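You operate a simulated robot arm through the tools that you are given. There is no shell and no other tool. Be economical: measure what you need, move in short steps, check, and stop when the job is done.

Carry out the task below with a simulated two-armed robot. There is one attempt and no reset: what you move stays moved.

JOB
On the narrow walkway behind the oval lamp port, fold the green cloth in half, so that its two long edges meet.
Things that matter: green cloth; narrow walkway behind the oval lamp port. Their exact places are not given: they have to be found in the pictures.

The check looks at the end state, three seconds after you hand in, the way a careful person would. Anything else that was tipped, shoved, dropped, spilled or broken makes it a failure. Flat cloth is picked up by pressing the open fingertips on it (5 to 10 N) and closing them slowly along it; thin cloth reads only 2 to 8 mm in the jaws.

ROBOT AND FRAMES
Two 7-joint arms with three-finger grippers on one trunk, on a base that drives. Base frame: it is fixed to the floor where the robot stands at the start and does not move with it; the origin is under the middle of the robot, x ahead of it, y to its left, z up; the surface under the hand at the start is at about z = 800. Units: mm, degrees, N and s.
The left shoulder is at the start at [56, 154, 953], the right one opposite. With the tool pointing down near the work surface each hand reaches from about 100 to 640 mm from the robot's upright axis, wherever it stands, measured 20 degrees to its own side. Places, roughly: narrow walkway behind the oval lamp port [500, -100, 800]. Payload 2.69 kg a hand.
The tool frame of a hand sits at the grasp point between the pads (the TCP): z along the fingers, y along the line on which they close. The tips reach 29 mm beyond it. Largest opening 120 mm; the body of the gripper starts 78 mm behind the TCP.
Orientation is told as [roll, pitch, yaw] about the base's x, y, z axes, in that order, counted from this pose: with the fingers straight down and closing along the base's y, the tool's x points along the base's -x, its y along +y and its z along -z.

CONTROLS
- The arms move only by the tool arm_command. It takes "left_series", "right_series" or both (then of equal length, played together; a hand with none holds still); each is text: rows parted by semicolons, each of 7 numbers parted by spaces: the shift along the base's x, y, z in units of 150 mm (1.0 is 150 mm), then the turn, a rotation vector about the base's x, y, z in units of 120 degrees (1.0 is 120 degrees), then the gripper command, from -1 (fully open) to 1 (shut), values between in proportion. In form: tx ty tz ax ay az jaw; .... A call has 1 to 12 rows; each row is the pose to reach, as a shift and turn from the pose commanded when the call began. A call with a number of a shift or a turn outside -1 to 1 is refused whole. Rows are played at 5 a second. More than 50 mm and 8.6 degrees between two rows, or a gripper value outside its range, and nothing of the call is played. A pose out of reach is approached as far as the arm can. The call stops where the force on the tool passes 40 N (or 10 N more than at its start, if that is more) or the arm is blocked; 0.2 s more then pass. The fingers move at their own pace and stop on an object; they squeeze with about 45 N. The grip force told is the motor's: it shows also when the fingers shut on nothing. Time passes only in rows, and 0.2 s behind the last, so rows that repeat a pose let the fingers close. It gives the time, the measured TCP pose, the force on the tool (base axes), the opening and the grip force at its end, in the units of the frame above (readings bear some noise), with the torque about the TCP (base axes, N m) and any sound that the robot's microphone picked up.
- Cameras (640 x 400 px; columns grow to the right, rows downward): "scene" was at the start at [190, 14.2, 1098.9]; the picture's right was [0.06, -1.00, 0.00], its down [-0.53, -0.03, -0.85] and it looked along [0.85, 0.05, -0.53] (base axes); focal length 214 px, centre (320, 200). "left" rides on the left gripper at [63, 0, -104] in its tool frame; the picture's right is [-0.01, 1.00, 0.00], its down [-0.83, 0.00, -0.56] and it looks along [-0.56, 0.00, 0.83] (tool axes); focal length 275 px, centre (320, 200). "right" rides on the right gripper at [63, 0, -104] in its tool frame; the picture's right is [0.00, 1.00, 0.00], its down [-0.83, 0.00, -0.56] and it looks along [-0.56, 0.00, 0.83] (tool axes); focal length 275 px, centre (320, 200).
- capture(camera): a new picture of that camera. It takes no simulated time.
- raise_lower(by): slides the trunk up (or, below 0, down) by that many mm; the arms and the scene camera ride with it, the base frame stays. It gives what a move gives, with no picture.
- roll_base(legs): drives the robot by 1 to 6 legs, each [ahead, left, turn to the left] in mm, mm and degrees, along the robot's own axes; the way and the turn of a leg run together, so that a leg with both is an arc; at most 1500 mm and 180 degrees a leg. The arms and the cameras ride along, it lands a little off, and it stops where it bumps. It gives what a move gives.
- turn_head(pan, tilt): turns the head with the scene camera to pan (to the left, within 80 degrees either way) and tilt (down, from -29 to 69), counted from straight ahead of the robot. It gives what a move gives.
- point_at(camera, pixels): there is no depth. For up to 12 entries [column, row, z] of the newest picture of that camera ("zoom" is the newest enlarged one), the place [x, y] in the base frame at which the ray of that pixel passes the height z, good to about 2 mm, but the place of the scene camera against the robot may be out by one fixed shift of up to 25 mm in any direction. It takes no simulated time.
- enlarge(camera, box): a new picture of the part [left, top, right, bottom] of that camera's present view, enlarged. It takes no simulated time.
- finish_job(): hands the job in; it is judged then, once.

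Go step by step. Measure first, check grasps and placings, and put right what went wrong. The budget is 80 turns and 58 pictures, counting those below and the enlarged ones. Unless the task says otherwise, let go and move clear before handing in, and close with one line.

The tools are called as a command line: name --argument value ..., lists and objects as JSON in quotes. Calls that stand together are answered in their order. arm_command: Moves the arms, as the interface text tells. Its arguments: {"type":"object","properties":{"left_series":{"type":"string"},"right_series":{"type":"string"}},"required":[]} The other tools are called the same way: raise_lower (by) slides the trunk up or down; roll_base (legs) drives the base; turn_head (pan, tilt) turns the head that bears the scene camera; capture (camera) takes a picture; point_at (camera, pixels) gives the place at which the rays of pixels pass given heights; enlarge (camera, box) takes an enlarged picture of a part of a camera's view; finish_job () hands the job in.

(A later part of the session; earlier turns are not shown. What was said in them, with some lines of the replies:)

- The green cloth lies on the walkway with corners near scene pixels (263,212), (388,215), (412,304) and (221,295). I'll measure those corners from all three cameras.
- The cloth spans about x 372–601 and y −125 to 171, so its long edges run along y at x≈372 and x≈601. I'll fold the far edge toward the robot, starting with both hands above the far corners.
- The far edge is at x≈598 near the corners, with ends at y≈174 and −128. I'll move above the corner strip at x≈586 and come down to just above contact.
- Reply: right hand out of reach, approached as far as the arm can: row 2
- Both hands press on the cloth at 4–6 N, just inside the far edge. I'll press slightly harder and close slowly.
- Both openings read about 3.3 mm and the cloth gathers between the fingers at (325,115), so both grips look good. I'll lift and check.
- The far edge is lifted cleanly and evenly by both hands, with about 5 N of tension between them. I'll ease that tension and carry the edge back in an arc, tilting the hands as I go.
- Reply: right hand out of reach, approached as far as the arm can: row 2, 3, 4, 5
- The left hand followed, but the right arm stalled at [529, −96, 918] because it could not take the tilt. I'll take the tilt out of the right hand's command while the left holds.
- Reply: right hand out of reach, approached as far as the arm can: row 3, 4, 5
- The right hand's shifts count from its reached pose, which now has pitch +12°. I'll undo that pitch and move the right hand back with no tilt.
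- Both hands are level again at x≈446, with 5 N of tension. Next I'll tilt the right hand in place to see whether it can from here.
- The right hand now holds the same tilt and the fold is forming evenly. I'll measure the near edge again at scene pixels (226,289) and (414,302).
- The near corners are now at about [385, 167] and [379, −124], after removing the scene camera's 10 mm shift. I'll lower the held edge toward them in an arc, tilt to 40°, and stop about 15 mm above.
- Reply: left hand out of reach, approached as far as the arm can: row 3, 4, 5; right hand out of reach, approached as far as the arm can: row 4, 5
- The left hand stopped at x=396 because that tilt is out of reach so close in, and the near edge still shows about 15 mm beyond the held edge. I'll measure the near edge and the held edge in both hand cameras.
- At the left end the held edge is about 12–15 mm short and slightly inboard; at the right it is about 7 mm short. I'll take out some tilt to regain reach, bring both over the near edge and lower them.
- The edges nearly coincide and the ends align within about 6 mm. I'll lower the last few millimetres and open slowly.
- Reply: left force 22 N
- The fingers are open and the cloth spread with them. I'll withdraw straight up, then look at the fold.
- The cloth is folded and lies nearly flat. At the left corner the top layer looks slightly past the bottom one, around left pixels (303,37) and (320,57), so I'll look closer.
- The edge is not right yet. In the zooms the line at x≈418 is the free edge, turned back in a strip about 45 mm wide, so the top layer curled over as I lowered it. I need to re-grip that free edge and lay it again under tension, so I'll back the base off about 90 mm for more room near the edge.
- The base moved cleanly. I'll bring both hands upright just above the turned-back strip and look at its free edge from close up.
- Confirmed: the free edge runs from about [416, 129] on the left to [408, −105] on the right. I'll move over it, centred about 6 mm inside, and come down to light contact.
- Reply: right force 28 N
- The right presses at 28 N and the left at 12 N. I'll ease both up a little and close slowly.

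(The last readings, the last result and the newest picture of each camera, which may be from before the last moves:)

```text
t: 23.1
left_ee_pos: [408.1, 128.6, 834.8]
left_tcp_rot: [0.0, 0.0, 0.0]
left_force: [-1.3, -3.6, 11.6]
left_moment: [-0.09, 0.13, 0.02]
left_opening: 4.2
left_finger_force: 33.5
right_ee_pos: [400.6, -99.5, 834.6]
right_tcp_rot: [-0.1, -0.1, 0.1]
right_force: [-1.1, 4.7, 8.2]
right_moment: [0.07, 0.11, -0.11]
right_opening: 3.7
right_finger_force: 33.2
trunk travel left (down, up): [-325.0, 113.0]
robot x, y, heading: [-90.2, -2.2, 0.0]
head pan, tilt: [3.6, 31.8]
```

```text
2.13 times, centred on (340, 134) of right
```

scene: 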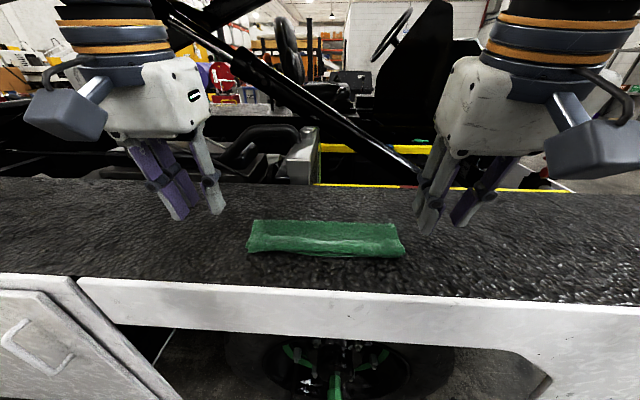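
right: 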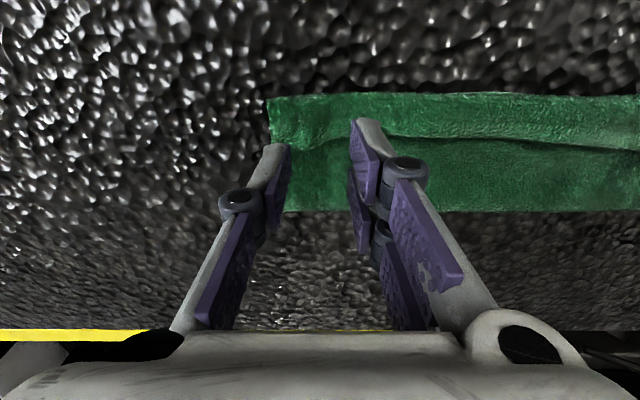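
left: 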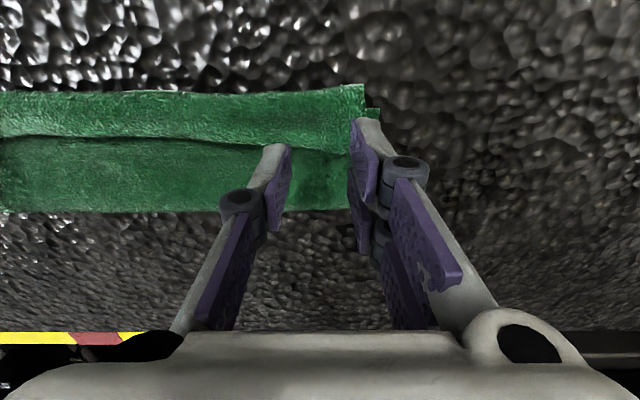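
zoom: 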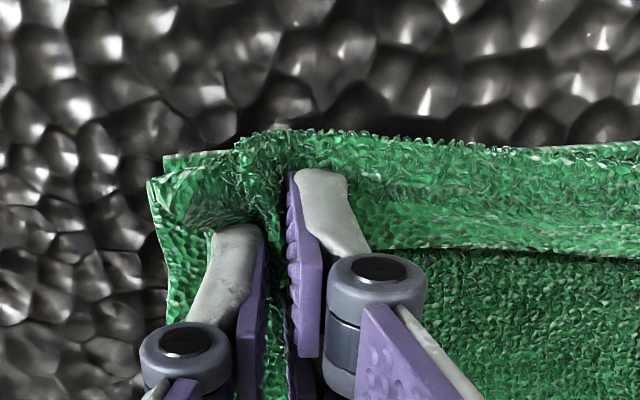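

The jaws read about 4 mm and only the top strip is gathered. I'll lift it up and away in reverse to unroll it, then check.

arm_command --left_series "0 0 0.1 0 0 0 1; 0.05 0.02 0.25 0 0 0 1; 0.2 0.03 0.4 0 0 0 1; 0.4 0.03 0.5 0 0 0 1; 0.5 0.03 0.53 0 0 0 1; 0.5 0.03 0.53 0 0 0 1" --right_series "0 0 0.1 0 0 0 1; 0.05 0 0.25 0 0 0 1; 0.2 0 0.4 0 0 0 1; 0.42 0 0.5 0 0 0 1; 0.53 0 0.53 0 0 0 1; 0.53 0 0.53 0 0 0 1"

capture --camera "scene"

```text
t: 24.5
left_ee_pos: [486.8, 133.9, 912.7]
left_tcp_rot: [0.0, 0.1, -0.1]
left_force: [-0.8, -7.2, 0.3]
left_moment: [-0.21, 0.02, 0.02]
left_opening: 3.9
left_finger_force: 32.8
right_ee_pos: [484.1, -100.7, 914.3]
right_tcp_rot: [0.0, 0.0, 0.1]
right_force: [0.2, 6.9, -0.4]
right_moment: [0.15, -0.02, -0.09]
right_opening: 3.3
right_finger_force: 32.1
trunk travel left (down, up): [-325.0, 113.0]
robot x, y, heading: [-91.7, -3.3, -0.1]
head pan, tilt: [3.6, 31.8]
```

```text
20 pictures are left
```

scene: 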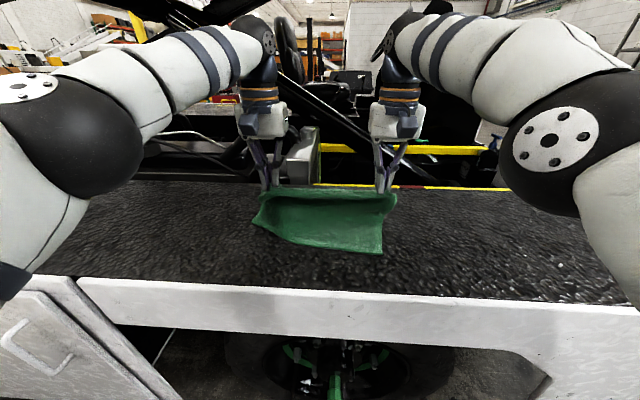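

The cloth came up, but its lower left part looks lifted and skewed near scene (265,225)–(285,240). I'll zoom in.

enlarge --camera "scene" --box '[230, 170, 420, 270]'

capture --camera "left"

capture --camera "right"

```text
3.37 times, centred on (325, 220) of scene
```

zoom: 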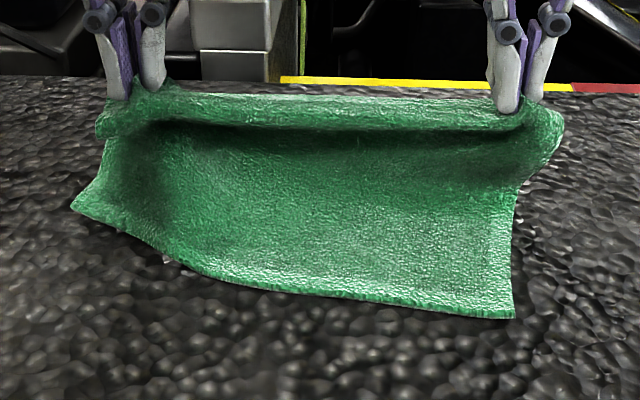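

```text
18 pictures are left
```

left: 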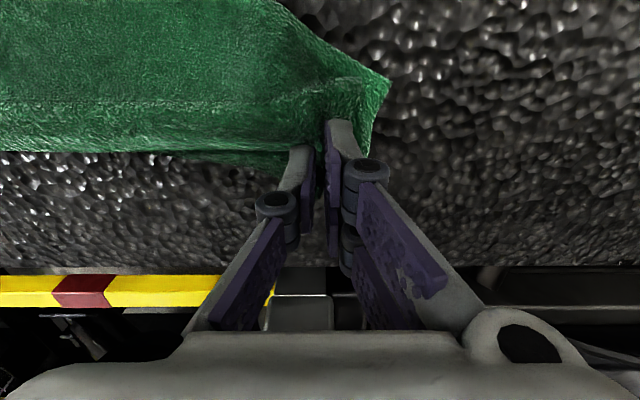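

```text
17 pictures are left
```

right: 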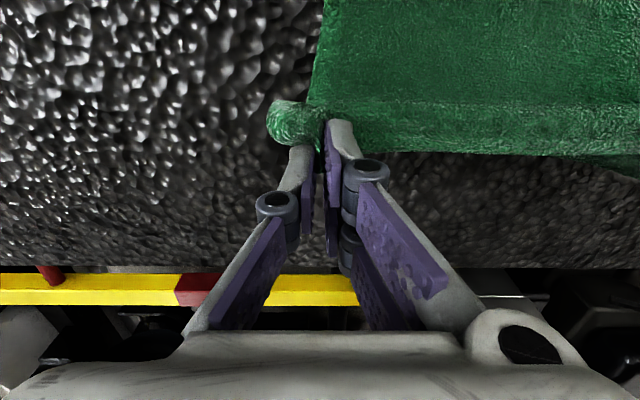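

The left jaw may have drawn the bottom layer along, since the near-left edge curves upward. I'll pull higher and further away to straighten everything, then inspect.

arm_command --left_series "0.1 0.01 0.15 0 0 0 1; 0.2 0.01 0.3 0 0 0 1; 0.25 0.01 0.5 0 0 0 1; 0.25 0.01 0.65 0 0 0 1; 0.25 0.01 0.65 0 0 0 1" --right_series "0.1 0 0.15 0 0 0 1; 0.2 0 0.3 0 0 0 1; 0.25 0 0.5 0 0 0 1; 0.25 0 0.65 0 0 0 1; 0.25 0 0.65 0 0 0 1"

enlarge --camera "scene" --box '[220, 140, 430, 270]'

```text
t: 25.7
left_ee_pos: [464.6, 141.1, 973.7]
left_tcp_rot: [-0.3, 0.1, -0.1]
left_force: [-1.8, -31.9, 0.1]
left_moment: [-0.86, 0.0, 0.26]
left_opening: 4.1
left_finger_force: 32.4
left hand out of reach, approached as far as the arm can: row 1, 2, 3, 4, 5
right_ee_pos: [462.6, -110.1, 969.5]
right_tcp_rot: [0.2, -0.1, 0.3]
right_force: [0.2, 30.5, -0.2]
right_moment: [0.85, -0.04, -0.38]
right_opening: 3.7
right_finger_force: 33.0
right hand out of reach, approached as far as the arm can: row 1, 2, 3, 4, 5
trunk travel left (down, up): [-325.0, 113.0]
robot x, y, heading: [-87.9, -0.6, 0.3]
head pan, tilt: [3.6, 31.8]
```

```text
3.05 times, centred on (325, 205) of scene
```

zoom: 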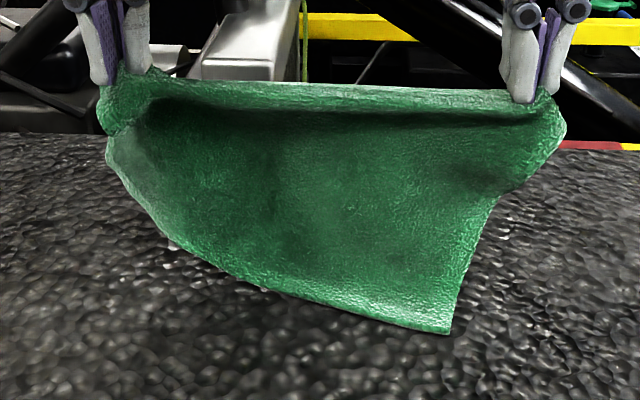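

The hands drifted apart to 31 N of tension, and the left near corner hangs up by the left jaw, so that jaw holds an extra layer. I'll bring the hands together and lower, then drive forward to lay the cloth out flat again.

arm_command --left_series "0 -0.04 0 0 0 0 1; 0.05 -0.06 -0.2 0 0 0 1; 0.15 -0.06 -0.45 0 0 0 1; 0.3 -0.06 -0.65 0 0 0 1; 0.45 -0.06 -0.75 0 0 0 1; 0.45 -0.06 -0.75 0 0 0 1" --right_series "0 0.04 0 0 0 0 1; 0.05 0.06 -0.2 0 0 0 1; 0.15 0.06 -0.45 0 0 0 1; 0.3 0.06 -0.65 0 0 0 1; 0.45 0.06 -0.75 0 0 0 1; 0.45 0.06 -0.75 0 0 0 1"

roll_base --legs '[[90, 0, 0]]'

enlarge --camera "scene" --box '[180, 150, 450, 320]'

```text
t: 27.1
left_ee_pos: [504.5, 130.4, 863.9]
left_tcp_rot: [0.1, 0.0, 0.2]
left_force: [0.1, -9.1, -1.2]
left_moment: [-0.24, -0.02, 0.09]
left_opening: 3.6
left_finger_force: 31.4
left hand out of reach, approached as far as the arm can: row 2, 3, 4, 5, 6
right_ee_pos: [505.7, -108.2, 848.0]
right_tcp_rot: [-0.2, -0.1, -0.1]
right_force: [0.0, 9.2, 0.5]
right_moment: [0.27, -0.03, -0.07]
right_opening: 3.6
right_finger_force: 33.5
right hand out of reach, approached as far as the arm can: row 4, 5, 6
trunk travel left (down, up): [-325.0, 113.0]
robot x, y, heading: [-91.4, -2.1, -0.1]
head pan, tilt: [3.6, 31.8]
```

```text
t: 28.2
left_ee_pos: [593.1, 130.3, 862.6]
left_tcp_rot: [-0.1, 0.0, 0.1]
left_force: [-0.2, -7.5, -0.1]
left_moment: [-0.2, 0.04, 0.08]
left_opening: 3.7
left_finger_force: 33.1
right_ee_pos: [594.9, -105.4, 847.5]
right_tcp_rot: [0.0, 0.0, 0.1]
right_force: [0.6, 8.2, 1.2]
right_moment: [0.23, 0.03, -0.08]
right_opening: 3.5
right_finger_force: 32.3
trunk travel left (down, up): [-325.0, 113.0]
robot x, y, heading: [-1.1, -0.3, 0.3]
head pan, tilt: [3.6, 31.8]
```

```text
2.35 times, centred on (315, 235) of scene
```

zoom: 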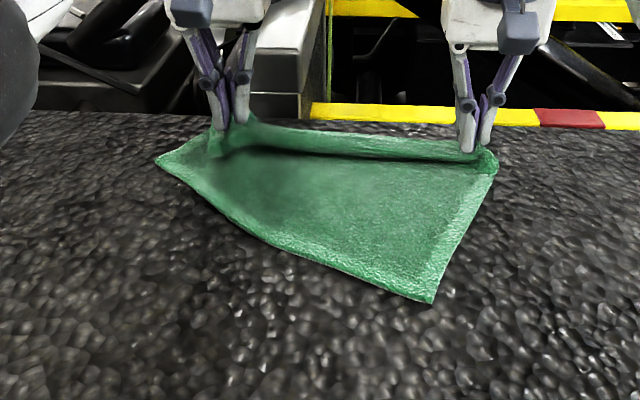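

The right side is laid out well; the left jaw clearly holds an extra layer. I'll lower both to the surface, open the left hand only, lift it and look.

arm_command --left_series "0 0 -0.1 0 0 0 1; 0 0 -0.17 0 0 0 1; 0 0 -0.17 0 0 0 0.8; 0 0 -0.17 0 0 0 0.6; 0 0 -0.15 0 0 0 0.4; 0 0 -0.05 0 0 0 0.4; -0.05 0 0.15 0 0 0 0.4; -0.2 0 0.4 0 0 0 0.4; -0.3 0 0.6 0 0 0 0.4; -0.3 0 0.6 0 0 0 0.4" --right_series "0 0 -0.05 0 0 0 1; 0 0 -0.08 0 0 0 1; 0 0 -0.08 0 0 0 1; 0 0 -0.08 0 0 0 1; 0 0 -0.08 0 0 0 1; 0 0 -0.08 0 0 0 1; 0 0 -0.08 0 0 0 1; 0 0 -0.08 0 0 0 1; 0 0 -0.08 0 0 0 1; 0 0 -0.08 0 0 0 1"

capture --camera "left"

enlarge --camera "scene" --box '[180, 150, 450, 320]'

```text
t: 30.4
left_ee_pos: [547.9, 132.7, 952.1]
left_tcp_rot: [0.0, 0.1, 0.2]
left_force: [-0.2, 0.3, 0.4]
left_moment: [0.01, 0.03, 0.02]
left_opening: 36.0
left_finger_force: 0.1
right_ee_pos: [594.9, -104.9, 837.3]
right_tcp_rot: [0.0, 0.1, 0.2]
right_force: [0.6, -0.4, 0.7]
right_moment: [-0.02, 0.03, 0.01]
right_opening: 3.2
right_finger_force: 32.1
trunk travel left (down, up): [-325.0, 113.0]
robot x, y, heading: [-1.0, -1.1, 0.1]
head pan, tilt: [3.6, 31.8]
```

```text
14 pictures are left
```

left: 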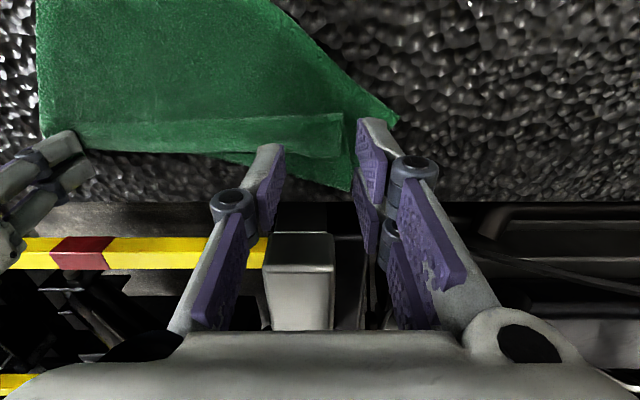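

```text
2.35 times, centred on (315, 235) of scene
```

zoom: 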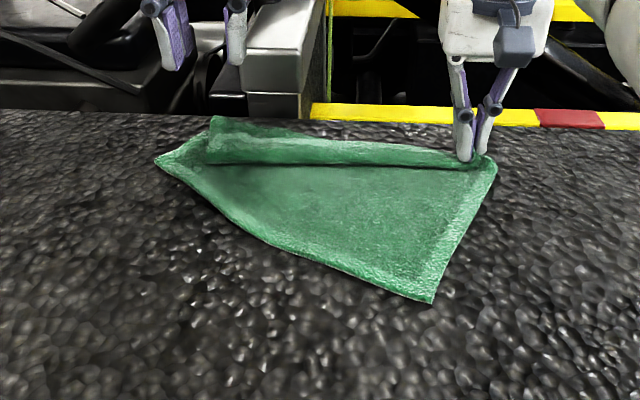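

The layers on the left are now loose around left pixels (340,120)–(400,125), so I'll zoom in on that corner.

enlarge --camera "left" --box '[30, 0, 430, 200]'

point_at --camera "left" --pixels '[[342, 114, 810], [345, 155, 806], [350, 190, 801], [397, 122, 801], [230, 122, 806], [228, 158, 806], [275, 2, 801], [80, 135, 806]]'

```text
1.60 times, centred on (230, 100) of left
```

zoom: 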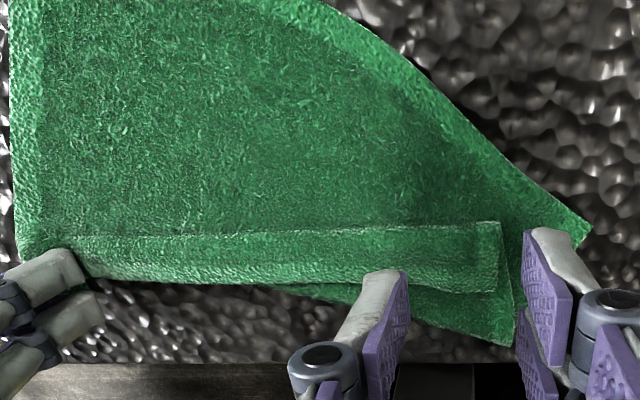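

```text
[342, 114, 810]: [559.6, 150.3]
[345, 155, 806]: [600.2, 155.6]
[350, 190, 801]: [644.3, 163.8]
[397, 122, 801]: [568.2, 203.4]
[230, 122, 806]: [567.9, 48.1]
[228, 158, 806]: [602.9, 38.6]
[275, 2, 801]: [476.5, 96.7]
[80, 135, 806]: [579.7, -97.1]
```

The left side is Z-folded, but the near-left corner lies alone on the table at [568, 203]. I'll grip that corner with the left hand and pull it back toward the robot to unfold that side, with the right hand still holding its corner.

arm_command --left_series "0.1 0.2 0 0 0 0 0.6; 0.153 0.367 -0.1 0 0 0 0.6; 0.153 0.367 -0.4 0 0 0 0.6; 0.153 0.367 -0.65 0 0 0 0.6; 0.153 0.367 -0.78 0 0 0 0.6; 0.153 0.367 -0.815 0 0 0 0.6; 0.153 0.367 -0.815 0 0 0 0.6"

```text
t: 32.0
left_ee_pos: [570.7, 185.2, 831.8]
left_tcp_rot: [0.0, -0.1, 0.2]
left_force: [0.1, -0.8, 2.7]
left_moment: [-0.03, -0.02, 0.02]
left_opening: 24.1
left_finger_force: 0.6
right_ee_pos: [594.3, -105.5, 836.6]
right_tcp_rot: [-0.1, 0.0, 0.1]
right_force: [0.3, 0.2, -0.1]
right_moment: [0.06, -0.02, -0.01]
right_opening: 3.6
right_finger_force: 33.1
trunk travel left (down, up): [-325.0, 113.0]
robot x, y, heading: [-4.3, -1.6, 0.1]
head pan, tilt: [3.6, 31.8]
```

arm_command --left_series "0 0 -0.015 0 0 0 0.6; 0 0 -0.02 0 0 0 0.65; 0 0 -0.02 0 0 0 0.7; 0 0 -0.02 0 0 0 0.75; 0 0 -0.02 0 0 0 0.8; 0 0 -0.02 0 0 0 0.85; 0 0 -0.02 0 0 0 0.9; 0 0 -0.02 0 0 0 0.95; 0 0 -0.02 0 0 0 1; 0 0 -0.02 0 0 0 1; 0 0 0.05 0 0 0 1; 0 0 0.1 0 0 0 1"

enlarge --camera "left" --box '[120, 0, 520, 220]'

```text
t: 34.6
left_ee_pos: [571.2, 184.9, 846.8]
left_tcp_rot: [-0.1, 0.0, 0.2]
left_force: [-0.4, -0.6, -0.2]
left_moment: [-0.02, 0.01, -0.04]
left_opening: 2.9
left_finger_force: 31.4
right_ee_pos: [594.8, -105.0, 837.6]
right_tcp_rot: [0.1, 0.0, 0.1]
right_force: [0.1, 0.9, 0.8]
right_moment: [0.02, 0.02, 0.03]
right_opening: 3.3
right_finger_force: 32.3
trunk travel left (down, up): [-325.0, 113.0]
robot x, y, heading: [2.4, 0.9, 0.2]
head pan, tilt: [3.6, 31.8]
```

```text
1.60 times, centred on (320, 110) of left
```

zoom: 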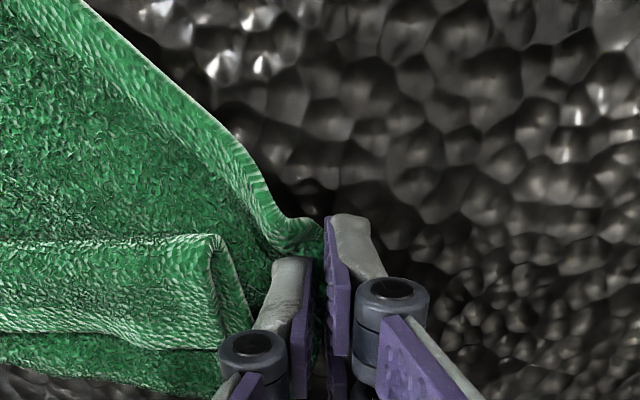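

The left jaw holds only the corner (2.9 mm). I'll draw it back low toward the robot to about x=400.

arm_command --left_series "-0.2 0 0 0 0 0 1; -0.45 -0.02 0 0 0 0 1; -0.7 -0.05 0 0 0 0 1; -0.95 -0.1 0 0 0 0 1; -0.95 -0.1 0 0 0 0 1"

arm_command --left_series "-0.1 -0.02 0 0 0 0 1; -0.2 -0.03 -0.05 0 0 0 1; -0.2 -0.03 -0.05 0 0 0 1"

capture --camera "scene"

```text
t: 35.8
left_ee_pos: [429.1, 171.5, 848.5]
left_tcp_rot: [0.0, 0.2, 0.1]
left_force: [0.7, -1.2, 1.2]
left_moment: [0.01, -0.01, -0.01]
left_opening: 2.8
left_finger_force: 31.7
right_ee_pos: [594.4, -105.2, 836.9]
right_tcp_rot: [0.0, -0.2, 0.1]
right_force: [-0.1, 0.1, -0.7]
right_moment: [0.07, 0.02, 0.0]
right_opening: 3.6
right_finger_force: 32.6
trunk travel left (down, up): [-325.0, 113.0]
robot x, y, heading: [1.5, 0.9, 0.2]
head pan, tilt: [3.6, 31.8]
```

```text
t: 36.6
left_ee_pos: [399.4, 166.0, 837.3]
left_tcp_rot: [0.0, 0.1, 0.3]
left_force: [0.2, -1.2, 0.2]
left_moment: [0.02, -0.01, 0.04]
left_opening: 2.8
left_finger_force: 32.6
right_ee_pos: [593.4, -105.4, 836.9]
right_tcp_rot: [0.0, -0.1, 0.1]
right_force: [-0.1, 0.6, 0.2]
right_moment: [0.02, 0.0, -0.02]
right_opening: 3.4
right_finger_force: 32.1
trunk travel left (down, up): [-325.0, 113.0]
robot x, y, heading: [-2.8, -2.4, 0.2]
head pan, tilt: [3.6, 31.8]
```

```text
10 pictures are left
```

scene: 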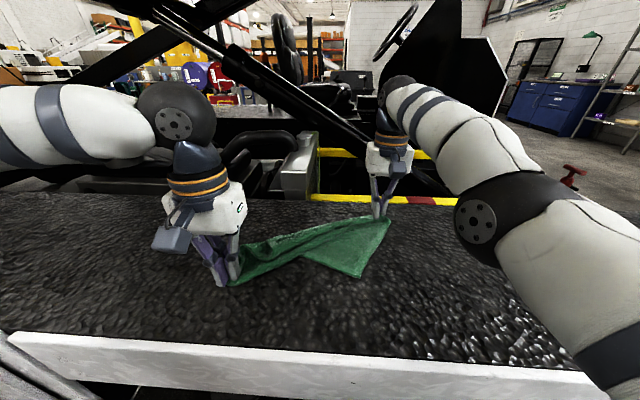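

Pulling stretched the cloth along the diagonal, with the near-right corner free near scene (360,277). The cleaner way is to hold both near corners, hang the cloth so it falls flat, and lay it folded from hanging, so I'll locate that corner.

enlarge --camera "scene" --box '[220, 200, 420, 300]'

point_at --camera "scene" --pixels '[[360, 278, 801], [303, 256, 803], [390, 222, 803], [237, 284, 803]]'

```text
3.20 times, centred on (320, 250) of scene
```

zoom: 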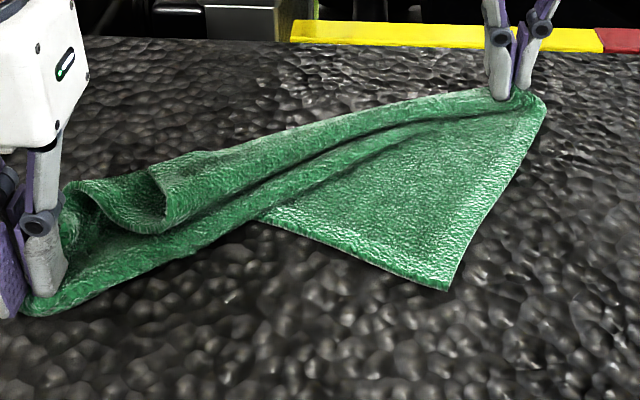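

```text
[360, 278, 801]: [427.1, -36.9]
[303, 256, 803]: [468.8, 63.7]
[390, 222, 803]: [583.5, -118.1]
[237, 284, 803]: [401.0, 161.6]
```

The near-right corner is at about [418, −45]. I'll release the right hand, lift it, and move it above that corner with the jaw turned along the near edge, then check with its camera.

arm_command --right_series "0 0 -0.03 0 0 0 1; 0 0 -0.03 0 0 0 0.8; 0 0 -0.03 0 0 0 0.6; 0 0 0.1 0 0 0 0.5; -0.1 0 0.35 0 0 0 0.5; -0.35 0.1 0.45 0 0 -0.06 0.5; -0.6 0.2 0.45 0 0 -0.12 0.5; -0.85 0.35 0.45 0 0 -0.18 0.5; -1 0.45 0.45 0 0 -0.2125 0.5; -1 0.45 0.45 0 0 -0.2125 0.5"

capture --camera "right"

```text
t: 38.8
left_ee_pos: [400.5, 166.0, 837.4]
left_tcp_rot: [0.1, 0.1, 0.1]
left_force: [0.3, 0.2, 1.1]
left_moment: [-0.06, 0.03, -0.02]
left_opening: 2.9
left_finger_force: 32.2
right_ee_pos: [533.5, -4.0, 930.5]
right_tcp_rot: [-0.1, 0.0, -25.3]
right_force: [-0.1, 0.6, 0.3]
right_moment: [0.02, 0.01, -0.01]
right_opening: 30.1
right_finger_force: 0.0
right hand out of reach, approached as far as the arm can: row 6, 7, 8, 9, 10
trunk travel left (down, up): [-325.0, 113.0]
robot x, y, heading: [-4.6, 3.0, 0.1]
head pan, tilt: [3.6, 31.8]
```

```text
8 pictures are left
```

right: 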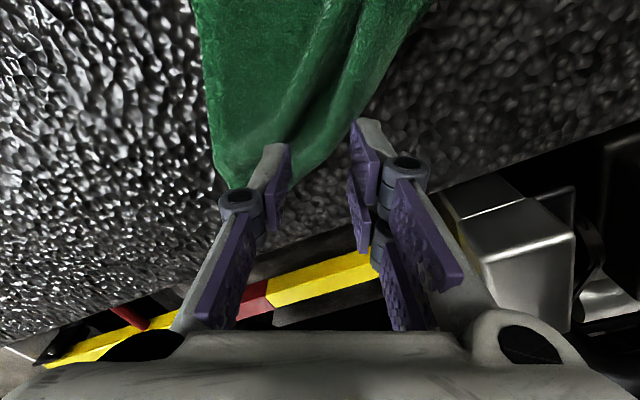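

The right hand stalled at [533, −4] on the way. I'll continue toward the corner, moving outward a little first.

arm_command --right_series "0 -0.2 0 0 0 0 0.5; -0.2 -0.25 0 0 0 0 0.5; -0.4 -0.22 0 0 0 0 0.5; -0.55 -0.15 0 0 0 0 0.5; -0.55 -0.14 -0.1 0 0 0 0.5; -0.55 -0.14 -0.1 0 0 0 0.5"

capture --camera "right"

```text
t: 40.2
left_ee_pos: [401.3, 165.7, 836.7]
left_tcp_rot: [0.0, 0.0, 0.0]
left_force: [0.1, -0.9, -0.2]
left_moment: [0.01, 0.02, -0.02]
left_opening: 2.6
left_finger_force: 31.8
right_ee_pos: [524.1, -5.4, 952.6]
right_tcp_rot: [0.0, 0.0, -25.4]
right_force: [0.6, -0.4, 0.0]
right_moment: [0.01, -0.03, 0.03]
right_opening: 29.9
right_finger_force: 0.1
right hand out of reach, approached as far as the arm can: row 1, 2, 3, 4, 5, 6
trunk travel left (down, up): [-325.0, 113.0]
robot x, y, heading: [0.8, -2.8, 0.2]
head pan, tilt: [3.6, 31.8]
```

```text
7 pictures are left
```

right: 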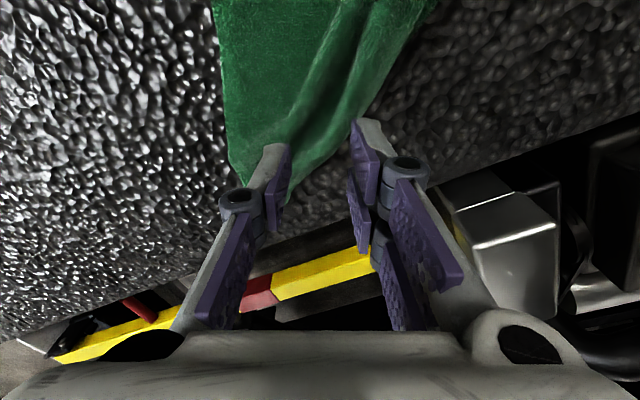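

The turned wrist seems to be what limits the right arm. I'll turn it back to straight and move without yaw.

arm_command --right_series "0 0 0 0 0 0.07 0.5; 0 0 0 0 0 0.14 0.5; 0 0 0 0 0 0.2125 0.5; -0.1 -0.1 0 0 0 0.2125 0.5; -0.3 -0.2 0 0 0 0.2125 0.5; -0.5 -0.22 0 0 0 0.2125 0.5; -0.6 -0.2 -0.1 0 0 0.2125 0.5; -0.6 -0.2 -0.2 0 0 0.2125 0.5; -0.6 -0.2 -0.2 0 0 0.2125 0.5"

```text
refused: row 3 steps farther than a row can; nothing moved
```

arm_command --right_series "0 0 0 0 0 0.06 0.5; 0 0 0 0 0 0.12 0.5; 0 0 0 0 0 0.17 0.5; -0.1 -0.1 0 0 0 0.212 0.5; -0.3 -0.2 0 0 0 0.212 0.5; -0.5 -0.22 0 0 0 0.212 0.5; -0.6 -0.2 -0.1 0 0 0.212 0.5; -0.6 -0.2 -0.2 0 0 0.212 0.5; -0.6 -0.2 -0.2 0 0 0.212 0.5"

```text
t: 42.2
left_ee_pos: [399.5, 167.2, 838.2]
left_tcp_rot: [0.0, 0.1, 0.1]
left_force: [-0.9, -1.0, 0.0]
left_moment: [0.04, -0.02, 0.01]
left_opening: 2.7
left_finger_force: 32.3
right_ee_pos: [518.5, -6.3, 965.4]
right_tcp_rot: [0.0, 0.0, 0.1]
right_force: [-0.3, 0.2, 1.1]
right_moment: [0.01, -0.01, 0.01]
right_opening: 29.9
right_finger_force: 0.1
right hand out of reach, approached as far as the arm can: row 4, 5, 6, 7, 8, 9
trunk travel left (down, up): [-325.0, 113.0]
robot x, y, heading: [-3.6, 0.7, 0.2]
head pan, tilt: [3.6, 31.8]
```

The straight wrist is still stuck, drifting only upward. I'll try going up first, then out to the right, then back.

arm_command --right_series "0.05 0 0.15 0 0 0 0.5; 0.05 -0.1 0.3 0 0 0 0.5; 0.05 -0.3 0.35 0 0 0 0.5; 0 -0.5 0.35 0 0 0 0.5; -0.1 -0.7 0.35 0 0 0 0.5; -0.3 -0.7 0.3 0 0 0 0.5; -0.5 -0.6 0.2 0 0 0 0.5; -0.5 -0.6 0.2 0 0 0 0.5"

```text
t: 44.0
left_ee_pos: [399.9, 167.4, 836.0]
left_tcp_rot: [0.0, 0.0, 0.1]
left_force: [0.7, -1.0, 1.1]
left_moment: [-0.03, -0.03, -0.03]
left_opening: 2.6
left_finger_force: 31.9
right_ee_pos: [445.8, -100.5, 994.5]
right_tcp_rot: [0.0, 0.0, 0.1]
right_force: [0.6, 1.4, -1.2]
right_moment: [0.0, 0.0, -0.02]
right_opening: 29.8
right_finger_force: 0.1
right hand out of reach, approached as far as the arm can: row 1, 2, 3, 5
trunk travel left (down, up): [-325.0, 113.0]
robot x, y, heading: [0.4, 1.0, 0.1]
head pan, tilt: [3.6, 31.8]
```

The right arm is free again at [446, −100, 994]. I'll bring it down above the corner and look.

arm_command --right_series "-0.03 0.1 -0.2 0 0 0 0.5; -0.07 0.25 -0.4 0 0 0 0.5; -0.07 0.4 -0.6 0 0 0 0.5; -0.07 0.4 -0.75 0 0 0 0.5; -0.07 0.4 -0.75 0 0 0 0.5"

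capture --camera "right"

```text
t: 45.2
left_ee_pos: [399.4, 167.0, 837.5]
left_tcp_rot: [0.0, 0.0, 0.1]
left_force: [0.3, -0.1, 0.0]
left_moment: [-0.01, 0.0, -0.04]
left_opening: 2.5
left_finger_force: 32.0
right_ee_pos: [434.0, -39.3, 882.9]
right_tcp_rot: [-0.1, -0.1, 0.0]
right_force: [0.5, 0.1, -0.3]
right_moment: [0.01, 0.0, -0.02]
right_opening: 30.2
right_finger_force: 0.0
trunk travel left (down, up): [-325.0, 113.0]
robot x, y, heading: [-0.2, 1.5, -0.0]
head pan, tilt: [3.6, 31.8]
```

```text
6 pictures are left
```

right: 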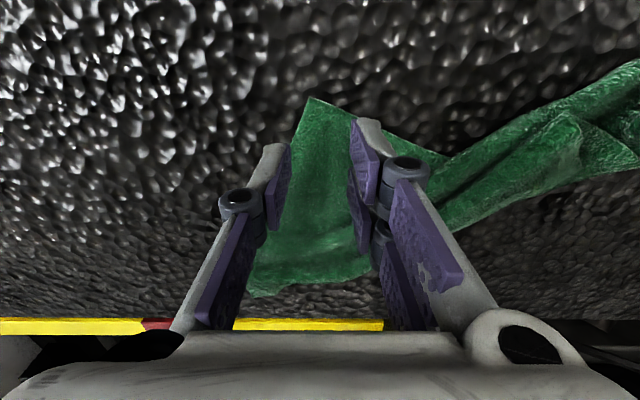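

point_at --camera "right" --pixels '[[308, 97, 801], [447, 158, 801], [292, 155, 801], [255, 296, 801], [380, 130, 801], [372, 270, 803], [640, 60, 808], [640, 170, 808]]'

```text
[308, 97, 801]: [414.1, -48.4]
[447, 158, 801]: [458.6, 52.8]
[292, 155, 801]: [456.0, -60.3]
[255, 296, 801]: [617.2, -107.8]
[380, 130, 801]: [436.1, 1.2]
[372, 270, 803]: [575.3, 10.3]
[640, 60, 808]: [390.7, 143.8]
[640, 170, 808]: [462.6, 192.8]
```

The corner is at [414, −48], with the near edge running toward [459, 53]. I'll go down at [436, −28] to light contact.

arm_command --right_series "0.013 0.075 -0.15 0 0 0 0.5; 0.013 0.075 -0.3 0 0 0 0.5; 0.013 0.075 -0.345 0 0 0 0.5; 0.013 0.075 -0.345 0 0 0 0.5"

```text
t: 46.2
left_ee_pos: [399.9, 165.4, 838.4]
left_tcp_rot: [0.0, 0.0, 0.1]
left_force: [1.3, 1.0, 0.3]
left_moment: [0.0, 0.0, -0.01]
left_opening: 2.8
left_finger_force: 32.1
right_ee_pos: [436.2, -27.0, 831.3]
right_tcp_rot: [0.1, -0.1, 0.0]
right_force: [3.2, -0.8, 10.8]
right_moment: [0.01, -0.08, 0.01]
right_opening: 30.0
right_finger_force: 0.0
trunk travel left (down, up): [-325.0, 113.0]
robot x, y, heading: [-1.0, -1.1, 0.0]
head pan, tilt: [3.6, 31.8]
```

Contact is about 11 N, so I'll close slowly on the corner and lift slightly.

arm_command --right_series "0 0 0 0 0 0 0.55; 0 0 0 0 0 0 0.6; 0 0 0 0 0 0 0.65; 0 0 0 0 0 0 0.7; 0 0 0 0 0 0 0.76; 0 0 0 0 0 0 0.82; 0 0 0 0 0 0 0.88; 0 0 0 0 0 0 0.94; 0 0 0 0 0 0 1; 0 0 0 0 0 0 1; 0 0 0.1 0 0 0 1; 0 0 0.2 0 0 0 1"

```text
t: 48.8
left_ee_pos: [401.1, 165.7, 837.6]
left_tcp_rot: [0.1, 0.1, 0.1]
left_force: [0.2, 0.2, -0.1]
left_moment: [0.0, 0.04, -0.01]
left_opening: 2.6
left_finger_force: 31.8
right_ee_pos: [436.3, -27.8, 859.6]
right_tcp_rot: [0.0, 0.0, 0.1]
right_force: [0.6, 0.7, -0.1]
right_moment: [0.02, -0.02, -0.01]
right_opening: 4.0
right_finger_force: 32.9
trunk travel left (down, up): [-325.0, 113.0]
robot x, y, heading: [0.3, 0.9, 0.1]
head pan, tilt: [3.6, 31.8]
```

The right jaw reads 4.0 mm and holds the corner. I'll raise both hands together and spread them toward the edge length so the cloth hangs flat.

arm_command --left_series "0.03 0 0.25 0 0 0 1; 0.06 0 0.5 0 0 0 1; 0.1 0 0.75 0 0 0 1; 0.13 0 0.95 0 0 0 1; 0.13 0 1 0 0 0 1; 0.13 0 1 0 0 0 1" --right_series "-0.03 -0.05 0.2 0 0 0 1; -0.06 -0.1 0.4 0 0 0 1; -0.09 -0.18 0.6 0 0 0 1; -0.11 -0.25 0.8 0 0 0 1; -0.11 -0.28 0.85 0 0 0 1; -0.11 -0.28 0.85 0 0 0 1"

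raise_lower --by 100

capture --camera "scene"

```text
t: 50.2
left_ee_pos: [416.5, 165.4, 988.6]
left_tcp_rot: [0.1, 0.2, 0.1]
left_force: [-0.5, -0.3, -0.3]
left_moment: [-0.03, 0.02, -0.02]
left_opening: 2.5
left_finger_force: 32.1
right_ee_pos: [421.2, -69.4, 986.4]
right_tcp_rot: [-0.1, -0.1, 0.0]
right_force: [0.8, 0.3, -0.2]
right_moment: [-0.05, 0.02, 0.0]
right_opening: 3.8
right_finger_force: 33.0
trunk travel left (down, up): [-325.0, 113.0]
robot x, y, heading: [-1.8, 4.0, -0.0]
head pan, tilt: [3.6, 31.8]
```

```text
t: 51.5
left_ee_pos: [420.7, 165.8, 1087.7]
left_tcp_rot: [-0.1, 0.3, 0.2]
left_force: [0.5, -0.3, -0.6]
left_moment: [0.0, 0.04, -0.02]
left_opening: 2.6
left_finger_force: 32.1
right_ee_pos: [420.3, -70.0, 1086.5]
right_tcp_rot: [0.0, 0.0, 0.1]
right_force: [-0.2, -0.9, -0.9]
right_moment: [0.04, 0.02, 0.03]
right_opening: 3.6
right_finger_force: 33.1
trunk travel left (down, up): [-425.0, 13.0]
robot x, y, heading: [1.8, -1.2, -0.1]
head pan, tilt: [3.6, 31.8]
```

```text
5 pictures are left
```

scene: 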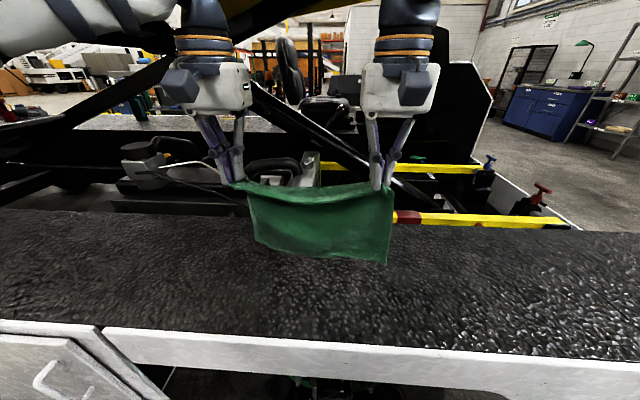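

The cloth now hangs nearly flat from its near edge, with slight sag between the hands. I'll widen the grip slightly until the edge is taut.

arm_command --left_series "0 0.02 0 0 0 0 1; 0 0.04 0 0 0 0 1; 0 0.04 0 0 0 0 1; 0 0.04 0 0 0 0 1" --right_series "0 -0.02 0 0 0 0 1; 0 -0.04 0 0 0 0 1; 0 -0.04 0 0 0 0 1; 0 -0.04 0 0 0 0 1"

enlarge --camera "scene" --box '[220, 150, 420, 275]'

```text
t: 52.5
left_ee_pos: [419.4, 172.2, 1087.4]
left_tcp_rot: [-0.1, 0.1, 0.1]
left_force: [-0.5, -1.5, -0.3]
left_moment: [-0.08, -0.01, -0.04]
left_opening: 2.7
left_finger_force: 32.3
right_ee_pos: [419.3, -76.7, 1087.1]
right_tcp_rot: [0.0, 0.0, 0.1]
right_force: [0.2, 1.9, -0.3]
right_moment: [0.03, 0.04, 0.02]
right_opening: 4.0
right_finger_force: 32.9
trunk travel left (down, up): [-425.0, 13.0]
robot x, y, heading: [-0.6, 0.7, 0.1]
head pan, tilt: [3.6, 31.8]
```

```text
3.20 times, centred on (320, 212) of scene
```

zoom: 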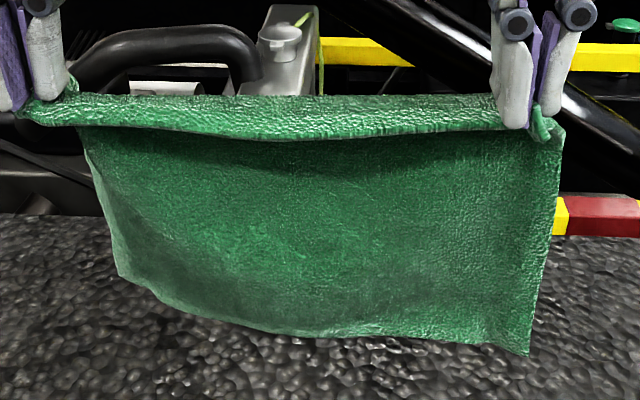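

The near edge strip hangs over the front and the lower-left corner swings inward a little. I'll lay the cloth by lowering while drawing it away from the robot, so the far half trails straight on the walkway.

arm_command --left_series "-0.2 0 0 0 0 0 1; -0.4 0 0 0 0 0 1; -0.55 0 0 0 0 0 1; -0.55 0 -0.15 0 0 0 1; -0.55 0 -0.3 0 0 0 1; -0.4 0 -0.5 0 0 0 1; -0.25 0 -0.65 0 0 0 1; -0.1 0 -0.75 0 0 0 1; 0.05 0 -0.85 0 0 0 1; 0.2 0 -0.92 0 0 0 1; 0.35 0 -0.97 0 0 0 1; 0.5 0 -1 0 0 0 1" --right_series "-0.2 0 0 0 0 0 1; -0.4 0 0 0 0 0 1; -0.55 0 0 0 0 0 1; -0.55 0 -0.15 0 0 0 1; -0.55 0 -0.3 0 0 0 1; -0.4 0 -0.5 0 0 0 1; -0.25 0 -0.65 0 0 0 1; -0.1 0 -0.75 0 0 0 1; 0.05 0 -0.85 0 0 0 1; 0.2 0 -0.92 0 0 0 1; 0.35 0 -0.97 0 0 0 1; 0.5 0 -1 0 0 0 1"

```text
t: 55.1
left_ee_pos: [493.9, 171.4, 936.3]
left_tcp_rot: [-0.1, 0.0, 0.1]
left_force: [0.4, -2.6, -1.2]
left_moment: [-0.06, 0.02, 0.01]
left_opening: 2.7
left_finger_force: 31.9
right_ee_pos: [496.0, -77.0, 936.2]
right_tcp_rot: [0.0, 0.0, 0.1]
right_force: [-0.5, 1.5, 0.5]
right_moment: [0.03, 0.01, 0.06]
right_opening: 3.8
right_finger_force: 33.0
trunk travel left (down, up): [-425.0, 13.0]
robot x, y, heading: [-6.0, -0.5, 0.3]
head pan, tilt: [3.6, 31.8]
```

Both hands followed smoothly. I'll draw on another 70 mm while lowering slightly, then look.

arm_command --left_series "0.12 0 -0.06 0 0 0 1; 0.24 0 -0.12 0 0 0 1; 0.36 0 -0.2 0 0 0 1; 0.46 0 -0.28 0 0 0 1; 0.46 0 -0.28 0 0 0 1" --right_series "0.12 0 -0.06 0 0 0 1; 0.24 0 -0.12 0 0 0 1; 0.36 0 -0.2 0 0 0 1; 0.46 0 -0.28 0 0 0 1; 0.46 0 -0.28 0 0 0 1"

enlarge --camera "scene" --box '[200, 170, 440, 320]'

```text
t: 56.3
left_ee_pos: [564.7, 169.9, 896.6]
left_tcp_rot: [-0.1, 0.0, 0.1]
left_force: [-0.6, -1.9, -0.5]
left_moment: [-0.08, -0.02, 0.01]
left_opening: 2.8
left_finger_force: 31.2
right_ee_pos: [553.5, -78.7, 902.6]
right_tcp_rot: [0.0, 0.0, 0.1]
right_force: [-0.8, 1.8, -0.4]
right_moment: [0.03, 0.02, 0.04]
right_opening: 3.8
right_finger_force: 33.2
right hand out of reach, approached as far as the arm can: row 4, 5
trunk travel left (down, up): [-425.0, 13.0]
robot x, y, heading: [-1.6, -3.7, -0.1]
head pan, tilt: [3.6, 31.8]
```

```text
2.67 times, centred on (320, 245) of scene
```

zoom: 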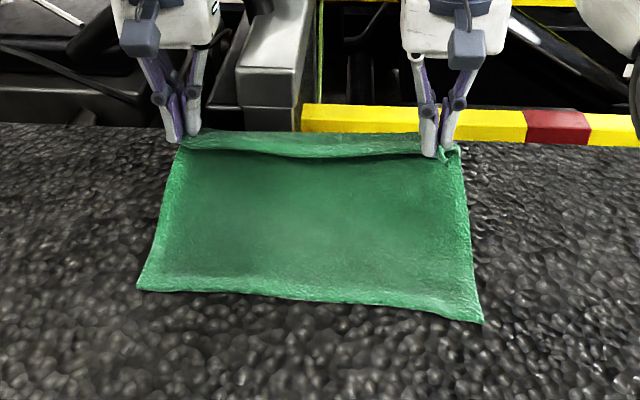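

The cloth is now straight and trails flat, with its lower corners at zoom (137,288) and (483,322). I'll locate those corners.

point_at --camera "zoom" --pixels '[[137, 288, 801], [483, 322, 801], [310, 302, 801]]'

```text
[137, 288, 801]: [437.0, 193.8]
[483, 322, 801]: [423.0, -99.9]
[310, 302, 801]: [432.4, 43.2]
```

The lower edge corners are at about [427, 186] and [413, −109], after correcting for the camera shift. I'll carry the held edge back over the top to meet it, stopping about 12 mm above.

arm_command --left_series "-0.08 0 0.07 0 0 0 1; -0.165 0 0.12 0 0 0 1; -0.28 0 0.16 0 0 0 1; -0.4 0 0.17 0 0 0 1; -0.5 0 0.14 0 0 0 1; -0.6 0 0.09 0 0 0 1; -0.73 0 -0.08 0 0 0 1; -0.81 0 -0.245 0 0 0 1; -0.845 0 -0.357 0 0 0 1; -0.845 0 -0.357 0 0 0 1" --right_series "-0.08 0 0.05 0 0 0 1; -0.17 0 0.1 0 0 0 1; -0.28 0 0.13 0 0 0 1; -0.4 0 0.13 0 0 0 1; -0.5 -0.01 0.1 0 0 0 1; -0.6 -0.02 0.05 0 0 0 1; -0.737 -0.02 -0.117 0 0 0 1; -0.817 -0.02 -0.284 0 0 0 1; -0.85 -0.02 -0.397 0 0 0 1; -0.85 -0.02 -0.397 0 0 0 1"

enlarge --camera "scene" --box '[200, 190, 440, 340]'

```text
t: 58.5
left_ee_pos: [437.0, 169.6, 841.0]
left_tcp_rot: [-0.1, 0.0, 0.1]
left_force: [-0.1, -1.8, 0.3]
left_moment: [-0.1, -0.01, 0.01]
left_opening: 2.9
left_finger_force: 31.8
right_ee_pos: [424.3, -80.0, 844.4]
right_tcp_rot: [0.0, -0.1, 0.2]
right_force: [-0.4, 1.7, 0.5]
right_moment: [0.06, -0.02, 0.0]
right_opening: 4.0
right_finger_force: 32.8
trunk travel left (down, up): [-425.0, 13.0]
robot x, y, heading: [-1.6, -2.6, 0.3]
head pan, tilt: [3.6, 31.8]
```

```text
2.67 times, centred on (320, 265) of scene
```

zoom: 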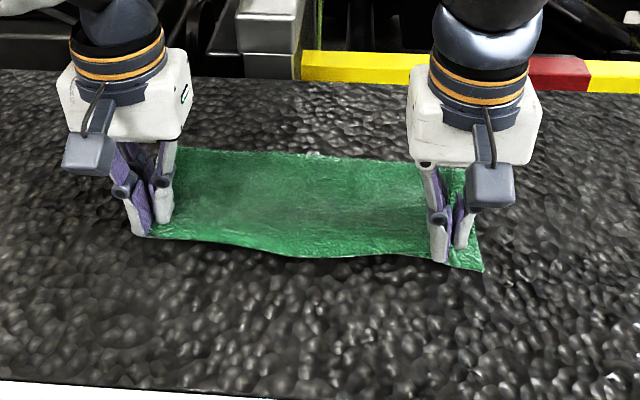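

The held edge sits right over the lower one, and the bottom corner at zoom (483,270) has not moved. I'll lower the last few millimetres, open slowly and rise straight up.

arm_command --left_series "0 0 -0.03 0 0 0 1; 0 0 -0.04 0 0 0 1; 0 0 -0.04 0 0 0 0.9; 0 0 -0.04 0 0 0 0.8; 0 0 -0.04 0 0 0 0.7; 0 0 -0.04 0 0 0 0.6; 0 0 -0.035 0 0 0 0.52; 0 0 0 0 0 0 0.52; 0 0 0.1 0 0 0 0.52; 0 0 0.35 0 0 0 0.52; 0 0 0.65 0 0 0 0.52; 0 0.2 0.9 0 0 0 0.52" --right_series "0 0 -0.04 0 0 0 1; 0 0 -0.06 0 0 0 1; 0 0 -0.06 0 0 0 0.9; 0 0 -0.06 0 0 0 0.8; 0 0 -0.06 0 0 0 0.7; 0 0 -0.06 0 0 0 0.6; 0 0 -0.055 0 0 0 0.52; 0 0 0 0 0 0 0.52; 0 0 0.1 0 0 0 0.52; 0 0 0.35 0 0 0 0.52; 0 0 0.65 0 0 0 0.52; 0 -0.2 0.9 0 0 0 0.52"

enlarge --camera "scene" --box '[220, 215, 400, 328]'

```text
t: 61.1
left_ee_pos: [436.0, 199.6, 978.6]
left_tcp_rot: [0.0, 0.0, 0.1]
left_force: [0.2, -0.1, -0.1]
left_moment: [-0.02, 0.0, 0.04]
left_opening: 28.9
left_finger_force: 0.1
right_ee_pos: [425.1, -109.6, 975.4]
right_tcp_rot: [0.1, 0.0, 0.1]
right_force: [-0.5, 0.5, 0.1]
right_moment: [0.01, -0.03, 0.0]
right_opening: 28.8
right_finger_force: 0.0
trunk travel left (down, up): [-425.0, 13.0]
robot x, y, heading: [-4.2, 2.0, 0.1]
head pan, tilt: [3.6, 31.8]
```

```text
3.54 times, centred on (310, 272) of scene
```

zoom: 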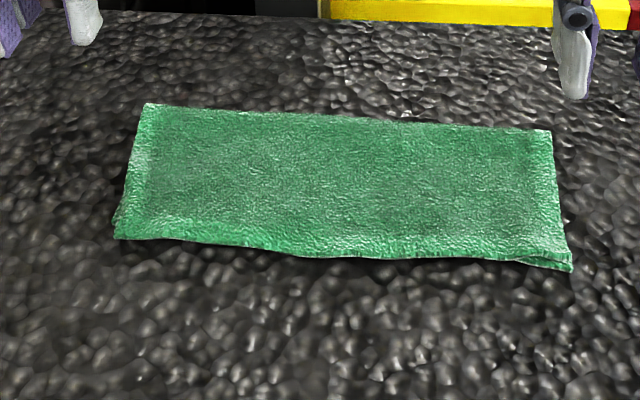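

The fold now lies flat with its edges together. I'll check the folded depth, which should be about 114 mm.

point_at --camera "zoom" --pixels '[[150, 104, 802], [550, 130, 802], [115, 238, 802], [571, 270, 801], [340, 118, 802], [340, 258, 802]]'

```text
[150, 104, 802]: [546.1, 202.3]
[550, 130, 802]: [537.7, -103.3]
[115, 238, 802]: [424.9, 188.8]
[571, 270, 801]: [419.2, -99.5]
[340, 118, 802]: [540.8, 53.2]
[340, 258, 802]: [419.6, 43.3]
```

The depth is 119–121 mm, which implies the top edge overhangs the lower one by roughly 10 mm in the middle and on the left. I'll use the last picture for a close look from the left hand's camera.

enlarge --camera "left" --box '[0, 40, 320, 240]'

```text
2.00 times, centred on (160, 140) of left
```

zoom: 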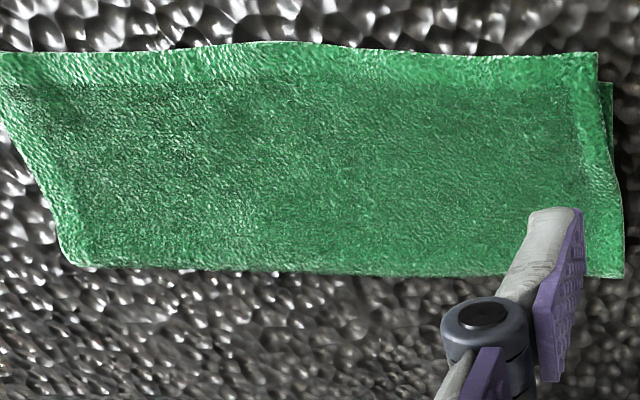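

point_at --camera "zoom" --pixels '[[597, 53, 803], [611, 83, 801], [622, 277, 803], [300, 44, 803], [300, 272, 803], [3, 53, 803], [70, 264, 803]]'

```text
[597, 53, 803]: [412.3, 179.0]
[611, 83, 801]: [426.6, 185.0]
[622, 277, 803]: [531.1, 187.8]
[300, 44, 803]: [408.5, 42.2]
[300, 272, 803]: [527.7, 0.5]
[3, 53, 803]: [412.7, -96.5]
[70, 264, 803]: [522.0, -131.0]
```

The left camera shows two flat layers. The top edge overhangs by about 14 mm on the left and in the middle, and the edges almost coincide on the right. Another grip without pictures would risk undoing the fold, and both hands are already clear, so I'm handing in.

finish_job

```text
The job is handed in.
```

The green cloth is folded in half lengthwise and lies flat on the walkway. Its long edges almost coincide on the right but are about 14 mm apart on the left and in the middle. Both hands have let go and are clear.
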